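You operate a simulated robot arm through the tools that you are given. There is no shell and no other tool. Be economical: measure what you need, move in short steps, check, and stop when the job is done.

You are at the controls of a simulated robot arm. One attempt, no reset.

JOB
Stack the 20 mm screw box from the assembly table on top of the 12 mm screw box.
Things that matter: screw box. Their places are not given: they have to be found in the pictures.

The check looks at the end state, three seconds after you hand in, the way a careful person would. Anything else that was tipped, shoved, dropped, spilled or broken makes it a failure.

ROBOT AND FRAMES
A 7-joint arm with a two-finger parallel gripper, fixed in place. Base frame: the origin is at the foot of the arm, x ahead of it, y to its left, z up; the work surface is at about z = 0. Units: cm, rad, N and s.
With the tool pointing down near the work surface it reaches from about 24 to 62 cm from the base axis. Its first joint turns from -1.152 to 1.152 rad. Payload 2.6 kg.
Tool frame: the origin (TCP) lies between the finger pads and is the grasp point; the fingertips stand 3 cm ahead of it; z points along the fingers, y is the line along which they close. Largest opening 9.4 cm; finger width 2.8, thickness 1; the body of the gripper, 5 by 9.6 cm, starts 5.5 cm behind the TCP.
Orientation is that of the tool frame in the base frame, as a unit quaternion [w, x, y, z]. With the fingers straight down and closing along the base's y, the tool's x points along the base's -x, its y along +y and its z along -z.

CONTROLS
- The arm moves only by the tool move_arm. Its argument "moves" is a list of rows, each an object (a shift or turn left out is 0, a gripper value left out holds the last) with "travel": the shift along the base's x, y, z in cm, a list of three; "twist": the turn about the base's z in rad; "gripper": the gripper command, from -1 (shut) to 1 (fully open), values between in proportion. In form: [{"travel": [tx, ty, tz], "twist": twist, "gripper": gripper}, ...]. A call has 1 to 12 rows; each row shifts and turns the commanded pose from where the row before left it. A row lasts 0.2 s, in which the tool goes at most 5 cm and 0.15 rad; a call with a longer step from one row to the next is refused whole, and so is a gripper value outside its range. Where a pose cannot be reached the arm comes as near as it can. A force on the tool above 40 N (or 10 N above the force at the start of the call, whichever is more), or a blocked arm, ends the call early, and 0.2 s more pass. Each finger travels about 7.2 cm/s and halts on what it meets, pressing with about 23 N; the grip force reading is that of the motor and also rises with nothing between the fingers. The clock runs only during rows and for 0.2 s after the last one: add rows that do not move to give the fingers time. It gives the time, the measured TCP pose, the force on the tool (base axes), the opening and the grip force at its end, in the units of the frame above (readings bear some noise), and new pictures: "show" is both (left out), scene, wrist or none.
- Cameras (640 x 400 px; columns grow to the right, rows downward): "scene" is fixed at [5.16, 43.34, 56.85]; the picture's right is [-0.70, -0.72, 0.00], its down [-0.35, 0.34, -0.87] and it looks along [0.63, -0.61, -0.49] (base axes); focal length 351 px, centre (320, 200). "wrist" rides on the gripper at [-3.7, 0, -5.8] in the tool frame; the picture's right is [0.00, -1.00, 0.00], its down [0.97, 0.00, -0.24] and it looks along [0.24, 0.00, 0.97] (tool axes); focal length 218 px, centre (320, 200).
- point_at(camera, pixels): for up to 12 pixels [column, row] of the newest picture of that camera ("zoom" is the newest enlarged one), the place [x, y, z] in the base frame of the surface seen there, good to about 0.2 cm, but the place of the scene camera against the robot may be out by one fixed shift of up to 1.2 cm in any direction. No time passes.
- close_up(camera, box): a new picture of the part [left, top, right, bottom] of that camera's present view, enlarged. No time passes.
- job_done(): hands the job in; it is judged then, once.

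Work in short steps. Measure before you move; look again where a grasp or a placing could have gone wrong, and mend it. You have 60 turns and 150 pictures in all, those below and enlarged ones among them. Open the gripper and draw the arm clear of the work before you hand the job in, unless the task says otherwise; then end with one line.

The tools are called as a command line: name --argument value ..., lists and objects as JSON in quotes. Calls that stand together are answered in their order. move_arm: Moves the arm, as the interface text tells. Its arguments: {"type":"object","properties":{"moves":{"type":"array","items":{"type":"object","properties":{"travel":{"type":"array","items":{"type":"number"}},"twist":{"type":"number"},"gripper":{"type":"number"}}}},"show":{"type":"string","enum":["both","scene","wrist","none"]}},"required":["moves"]} The other tools are called the same way: point_at (camera, pixels) gives the place of the surface under pixels of a picture; close_up (camera, box) takes an enlarged picture of a part of a camera's view; job_done () hands the job in.

At the start:

```text
time: 0.0
position: [44.94, -8.62, 28.0]
tool_rot: [0.0, 0.0, 1.0, 0.0]
ft_force: [-0.3, 0.5, -0.4]
gripper_width: 9.4
grip_force: 0.0
```

scene: 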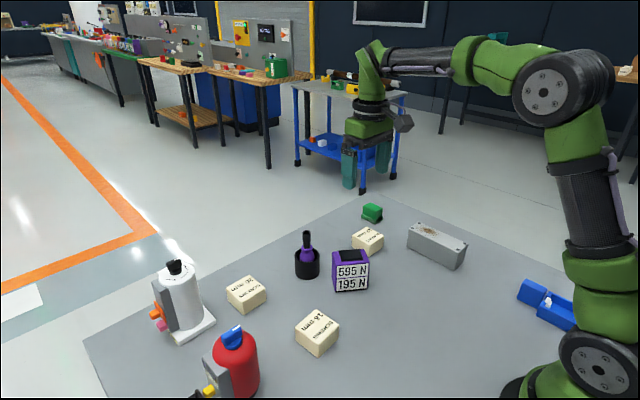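
wrist: 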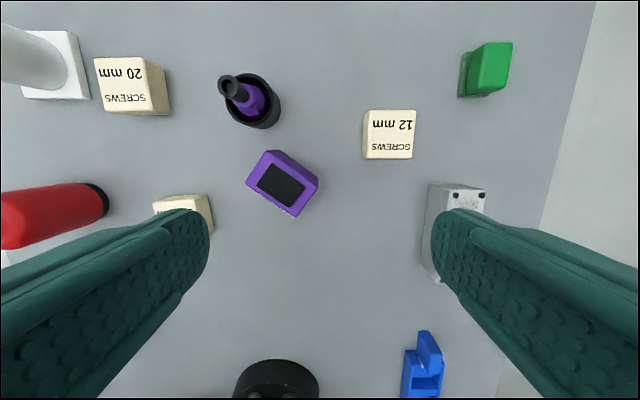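

The wrist view shows the 20 mm box near (130,85), the 12 mm box near (390,135), and a third box near (185,210). I'll check the labels and measure both.

close_up --camera "wrist" --box '[80, 30, 240, 130]'

close_up --camera "wrist" --box '[340, 90, 440, 180]'

point_at --camera "wrist" --pixels '[[96, 60], [144, 58], [152, 98], [107, 108], [125, 85], [165, 70], [366, 112], [413, 112], [411, 156], [367, 156], [390, 135], [200, 150]]'

close_up --camera "scene" --box '[140, 190, 460, 390]'

```text
4.00 times, centred on (160, 80) of wrist
```

zoom: 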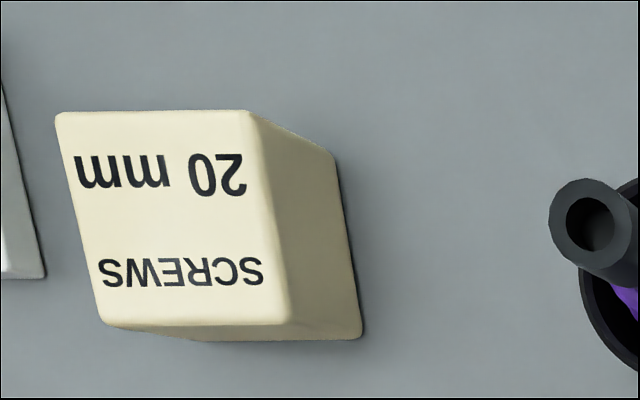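

```text
4.44 times, centred on (390, 135) of wrist
```

zoom: 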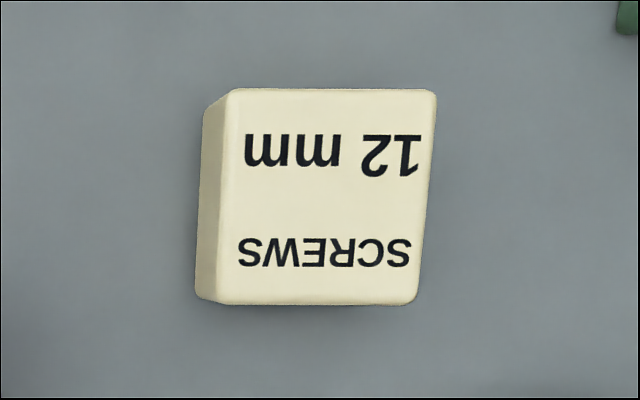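

```text
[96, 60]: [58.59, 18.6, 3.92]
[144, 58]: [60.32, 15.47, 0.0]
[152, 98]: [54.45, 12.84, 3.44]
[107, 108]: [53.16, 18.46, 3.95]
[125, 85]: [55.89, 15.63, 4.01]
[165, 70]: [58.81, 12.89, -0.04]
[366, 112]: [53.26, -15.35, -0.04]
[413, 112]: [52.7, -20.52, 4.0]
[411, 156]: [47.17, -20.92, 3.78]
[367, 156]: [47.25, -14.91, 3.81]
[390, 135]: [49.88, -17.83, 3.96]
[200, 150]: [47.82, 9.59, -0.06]
```

```text
2.00 times, centred on (300, 290) of scene
```

zoom: 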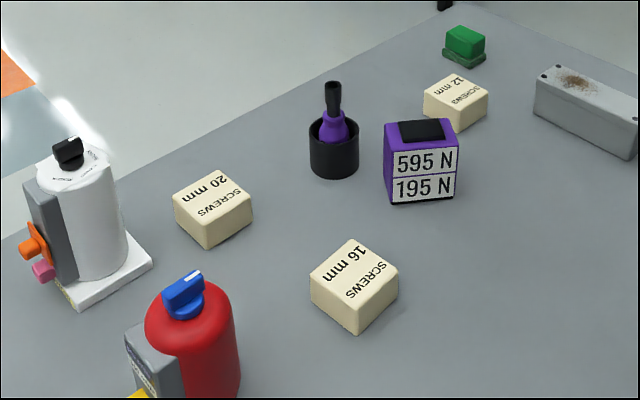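

The labels are clear, and both boxes measure about 6x6x4 cm and sit square to the base axes. The 20 mm box is centred near (56.0, 15.8) and the 12 mm box near (50.05, -17.9). I'll move above the 20 mm box.

move_arm --moves '[{"travel": [1.843, 4.07, 0], "gripper": 1}, {"travel": [1.843, 4.07, 0]}, {"travel": [1.843, 4.07, 0]}, {"travel": [1.843, 4.07, 0]}, {"travel": [1.843, 4.07, 0]}, {"travel": [1.843, 4.07, 0]}, {"travel": [0, 0, -4]}, {"travel": [0, 0, -4]}, {"travel": [0, 0, -4]}, {"travel": [0, 0, 0]}]'

```text
time: 2.2
position: [54.63, 14.07, 15.91]
tool_rot: [0.0, 0.0, 1.0, 0.0]
ft_force: [0.1, 0.5, -0.9]
gripper_width: 9.38
grip_force: 0.0
out of reach, approached as far as the arm can: row 6
```

scene: 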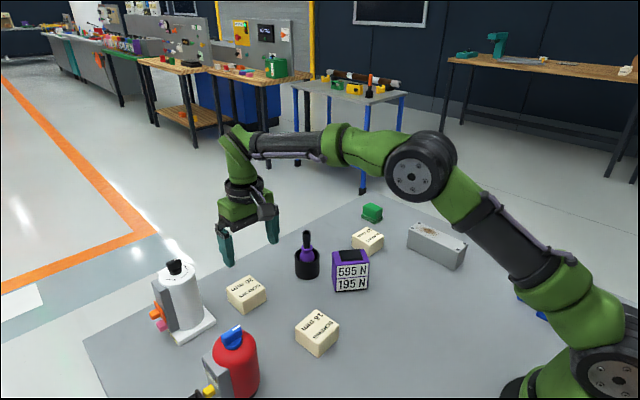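
wrist: 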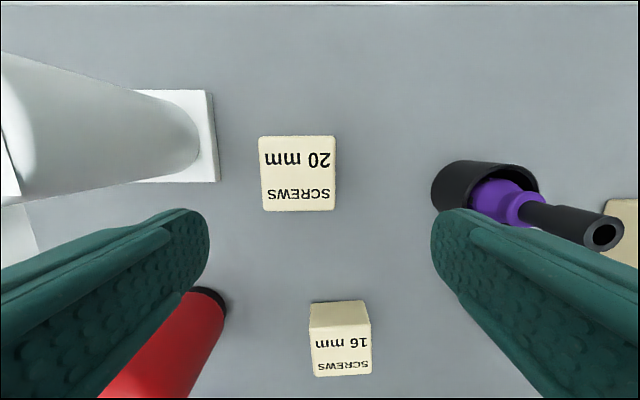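

The arm stopped short at (54.63, 14.07). Box corners (259,136) and (335,210) put the box centre at about (56.0, 15.85), which agrees with the first measurement. I'll shift over it and go lower.

move_arm --moves '[{"travel": [1.37, 1.78, 0]}, {"travel": [0, 0, -3.5]}, {"travel": [0, 0, -3.5]}, {"travel": [0, 0, 0]}]'

```text
time: 3.2
position: [56.19, 15.91, 8.83]
tool_rot: [0.0, 0.0, 1.0, 0.0]
ft_force: [-1.1, 0.1, 0.9]
gripper_width: 9.44
grip_force: 0.0
```

scene: 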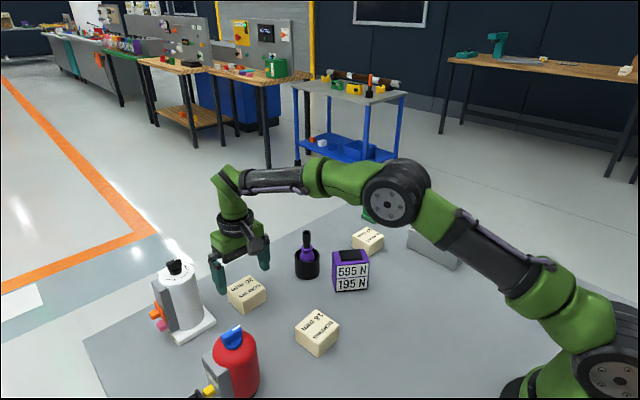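
wrist: 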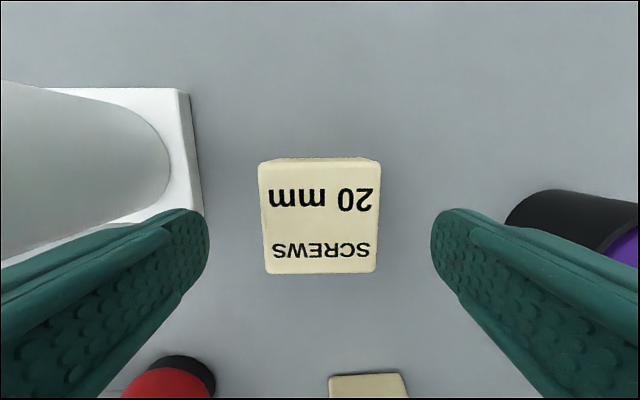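

The box is centred between the fingers at about (320,217). The bottle base edge near (200,200) is close to the left finger, so I'll narrow the opening a little and then descend and grip.

move_arm --moves '[{"travel": [0, 0, 0], "gripper": 0.72}, {"travel": [0, 0, -2.7]}, {"travel": [0, 0, -2.5]}, {"travel": [0, 0, 0]}]' --show "both"

```text
time: 4.2
position: [56.1, 15.8, 3.6]
tool_rot: [0.0, 0.0, 1.0, 0.0]
ft_force: [0.9, 0.5, 0.0]
gripper_width: 8.06
grip_force: 0.2
```

scene: 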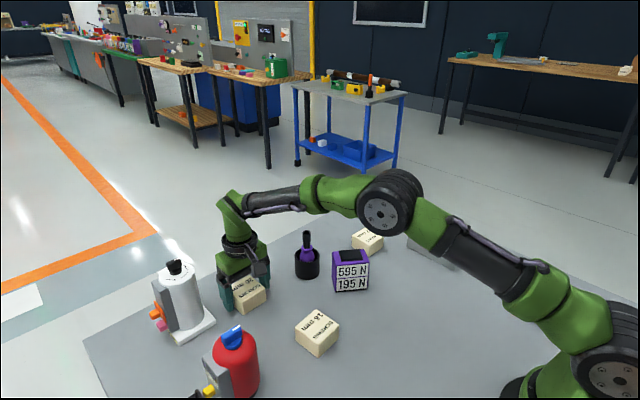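
wrist: 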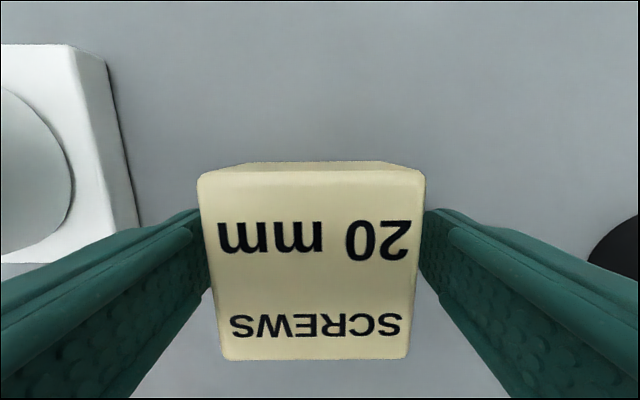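

The fingers straddle the box with no contact, so I'll close them and lift slightly.

move_arm --moves '[{"gripper": -0.5}, {"gripper": -1}, {}, {}, {"travel": [0, 0, 2]}, {"travel": [0, 0, 3]}, {}]'

```text
time: 5.8
position: [56.02, 15.76, 8.65]
tool_rot: [0.0, -0.001, 1.0, 0.0]
ft_force: [-0.2, 0.1, -3.0]
gripper_width: 6.62
grip_force: 23.0
```

scene: 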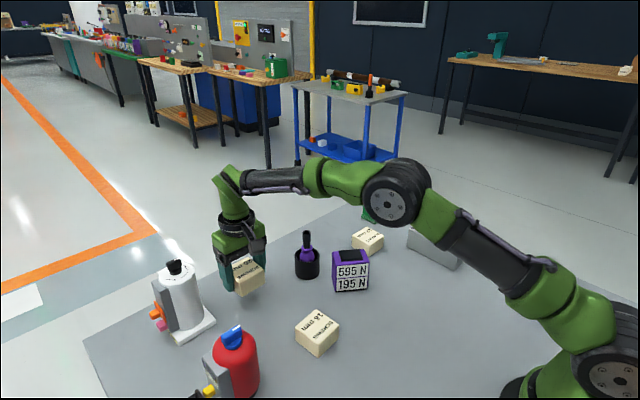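
wrist: 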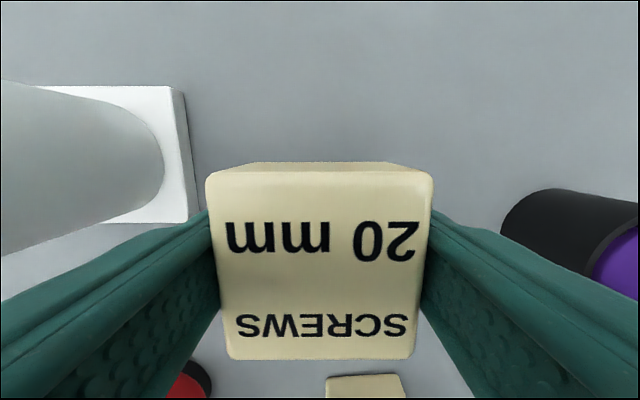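

The grip is firm at 23 N and the box is up. I'll raise it well clear of the screwdriver and carry it towards the 12 mm box.

move_arm --moves '[{"travel": [0, 0, 4]}, {"travel": [-1, 0, 4]}, {"travel": [-1, 0, 4]}, {"travel": [-0.49, -4.2, 0]}, {"travel": [-0.49, -4.2, 0]}, {"travel": [-0.49, -4.2, 0]}, {"travel": [-0.49, -4.2, 0]}, {"travel": [-0.49, -4.2, 0]}, {"travel": [-0.49, -4.2, 0]}, {"travel": [-0.49, -4.2, 0]}, {"travel": [-0.49, -4.2, 0]}, {}]'

```text
time: 8.4
position: [50.02, -17.86, 20.66]
tool_rot: [0.0, 0.0, 1.0, 0.0]
ft_force: [0.0, 0.1, -2.6]
gripper_width: 6.65
grip_force: 22.8
```

scene: 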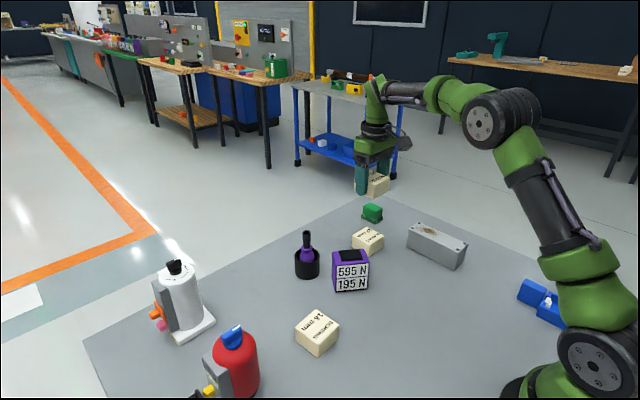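
wrist: 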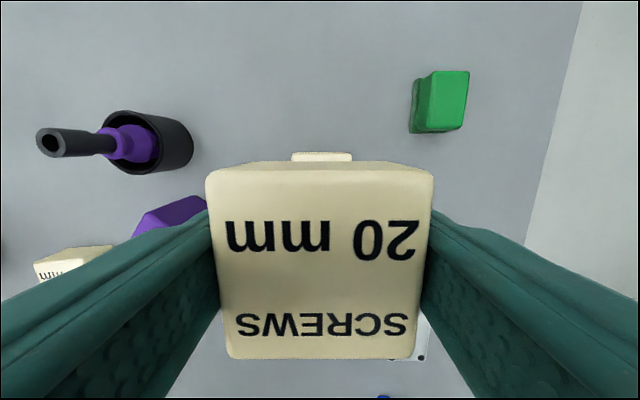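

The 12 mm box's far edge shows at row 154, columns 292–352, so it is centred at about (50.0, -18.0), which matches the arm position. I'll lower the box to just above it and look again.

move_arm --moves '[{"travel": [0, -0.1, -4]}, {"travel": [0, 0, -4]}, {"travel": [0, 0, -3.5]}, {}, {}]'

close_up --camera "scene" --box '[300, 170, 460, 270]'

```text
time: 9.6
position: [50.04, -18.11, 9.14]
tool_rot: [0.0, 0.0, 1.0, 0.0]
ft_force: [0.1, -0.1, -2.2]
gripper_width: 6.65
grip_force: 23.2
```

scene: 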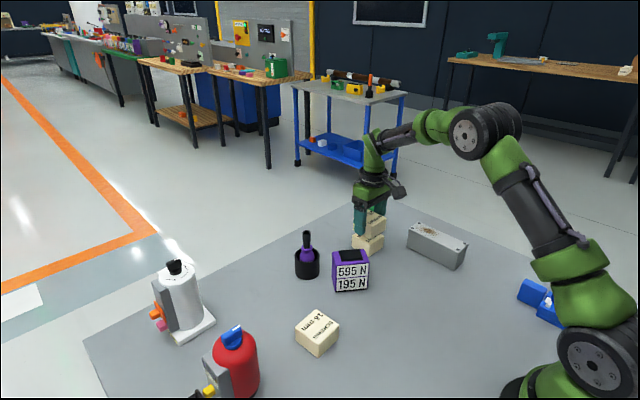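
wrist: 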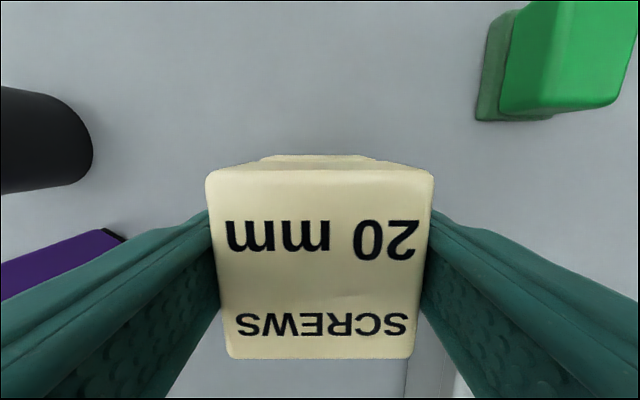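

```text
4.00 times, centred on (380, 220) of scene
```

zoom: 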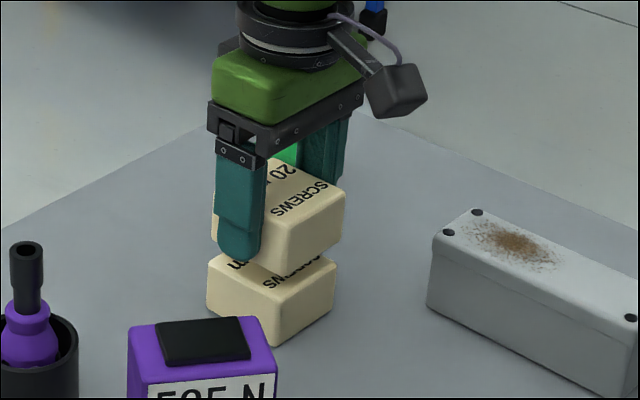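

The held box sits squarely about 1.5 cm above the lower one (edge columns 258–377 in the wrist view). I'll lower it gently to contact.

move_arm --moves '[{"travel": [0, 0.1, -0.7]}, {"travel": [0, 0, -0.5]}, {"travel": [0, 0, -0.2]}, {}, {}]'

close_up --camera "scene" --box '[320, 190, 420, 260]'

```text
time: 10.8
position: [50.22, -17.97, 7.77]
tool_rot: [-0.001, 0.0, 1.0, 0.0]
ft_force: [0.4, 0.3, -2.7]
gripper_width: 6.66
grip_force: 23.2
```

scene: 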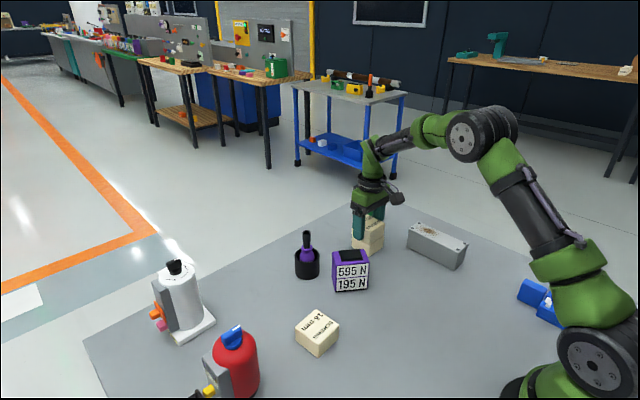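
wrist: 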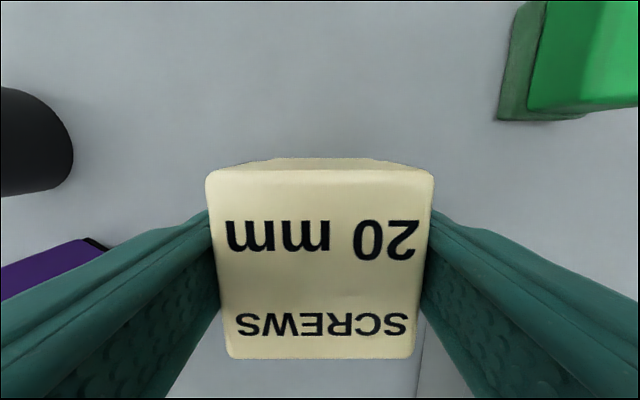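

```text
5.71 times, centred on (370, 225) of scene
```

zoom: 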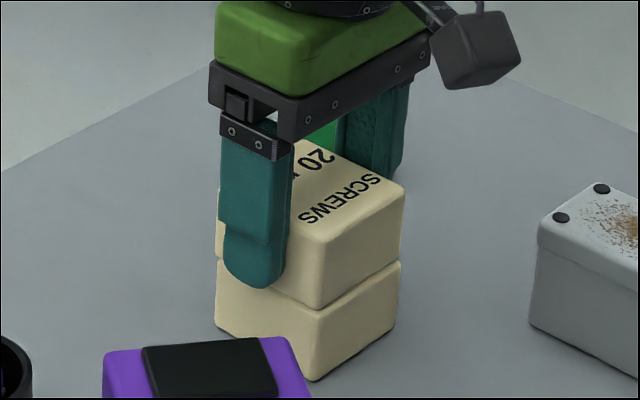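

No contact force yet and the boxes look aligned, with a gap of 1–2 mm at most. I'll lower in very small steps until force appears.

move_arm --moves '[{"travel": [-0.05, 0, -0.08]}, {"travel": [0, 0, -0.07]}, {}, {}]' --show "none"

```text
time: 11.8
position: [50.14, -17.97, 7.56]
tool_rot: [0.002, 0.0, 1.0, 0.0]
ft_force: [-4.3, -3.3, 16.2]
gripper_width: 6.62
grip_force: 23.8
```

The force has risen to about 16 N upward, so the box is seated. I'll ease back slightly, open part way, and look before drawing up.

move_arm --moves '[{"travel": [0, 0, 0.08]}, {}, {"gripper": 0.6}, {"gripper": 0.8}, {}, {}]'

```text
time: 13.2
position: [50.09, -17.73, 7.54]
tool_rot: [0.001, 0.0, 1.0, 0.0]
ft_force: [0.1, 0.5, -0.1]
gripper_width: 8.44
grip_force: 0.0
```

scene: 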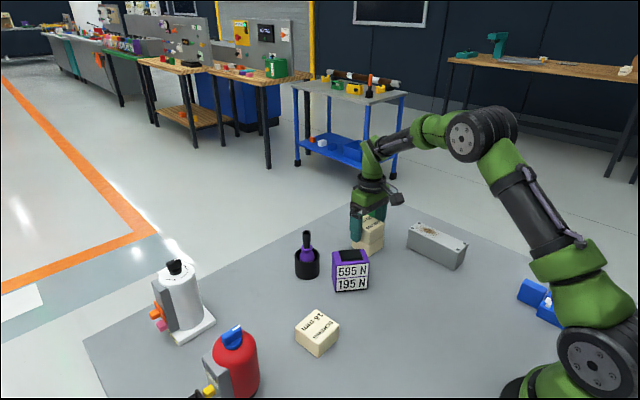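
wrist: 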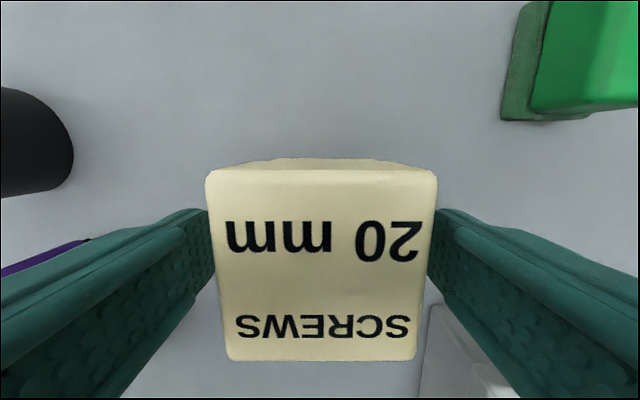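

The fingers are clear of the box and the force has gone back to zero. I'll draw straight up, then back towards the base.

move_arm --moves '[{"travel": [0, -0.1, 1], "gripper": 1}, {"travel": [0, 0, 3]}, {"travel": [0, 0, 4]}, {"travel": [0, 0, 4]}, {"travel": [0, 0, 4]}, {"travel": [-3, 3, 2]}, {"travel": [-4, 2, 0]}, {}]'

close_up --camera "scene" --box '[320, 190, 420, 260]'

```text
time: 15.0
position: [43.24, -12.68, 25.78]
tool_rot: [0.0, 0.001, 1.0, 0.0]
ft_force: [0.3, 0.4, 1.1]
gripper_width: 9.39
grip_force: 0.2
```

scene: 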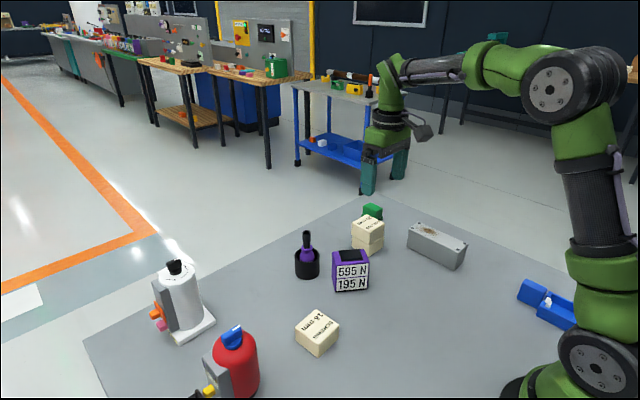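
wrist: 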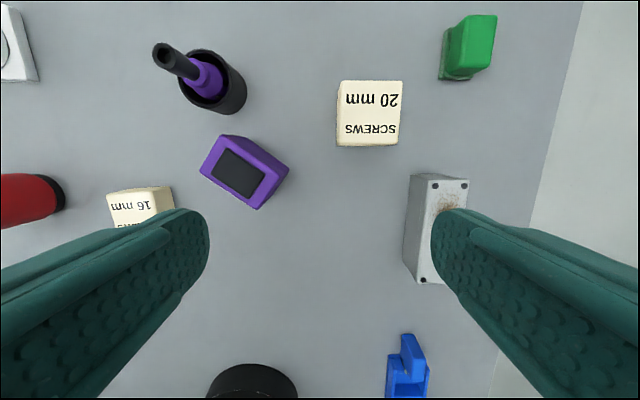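

```text
5.71 times, centred on (370, 225) of scene
```

zoom: 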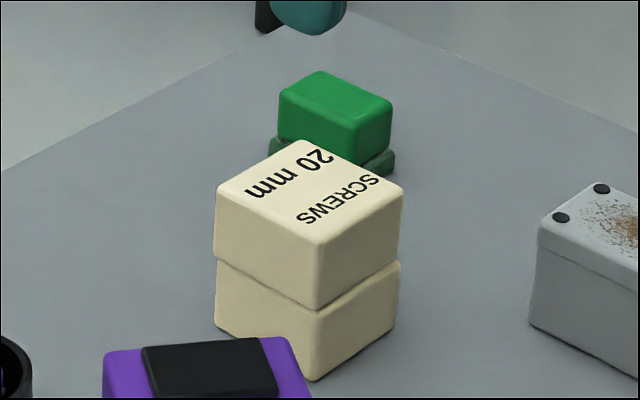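

The 20 mm box sits squarely on the 12 mm box, nothing else has moved, and the arm is clear with the gripper open. I'm handing in.

job_done

```text
The job is handed in.
```

The 20 mm screw box is stacked squarely on the 12 mm screw box; in the last pictures nothing else had been disturbed, and the arm was clear with the gripper open when I handed in.
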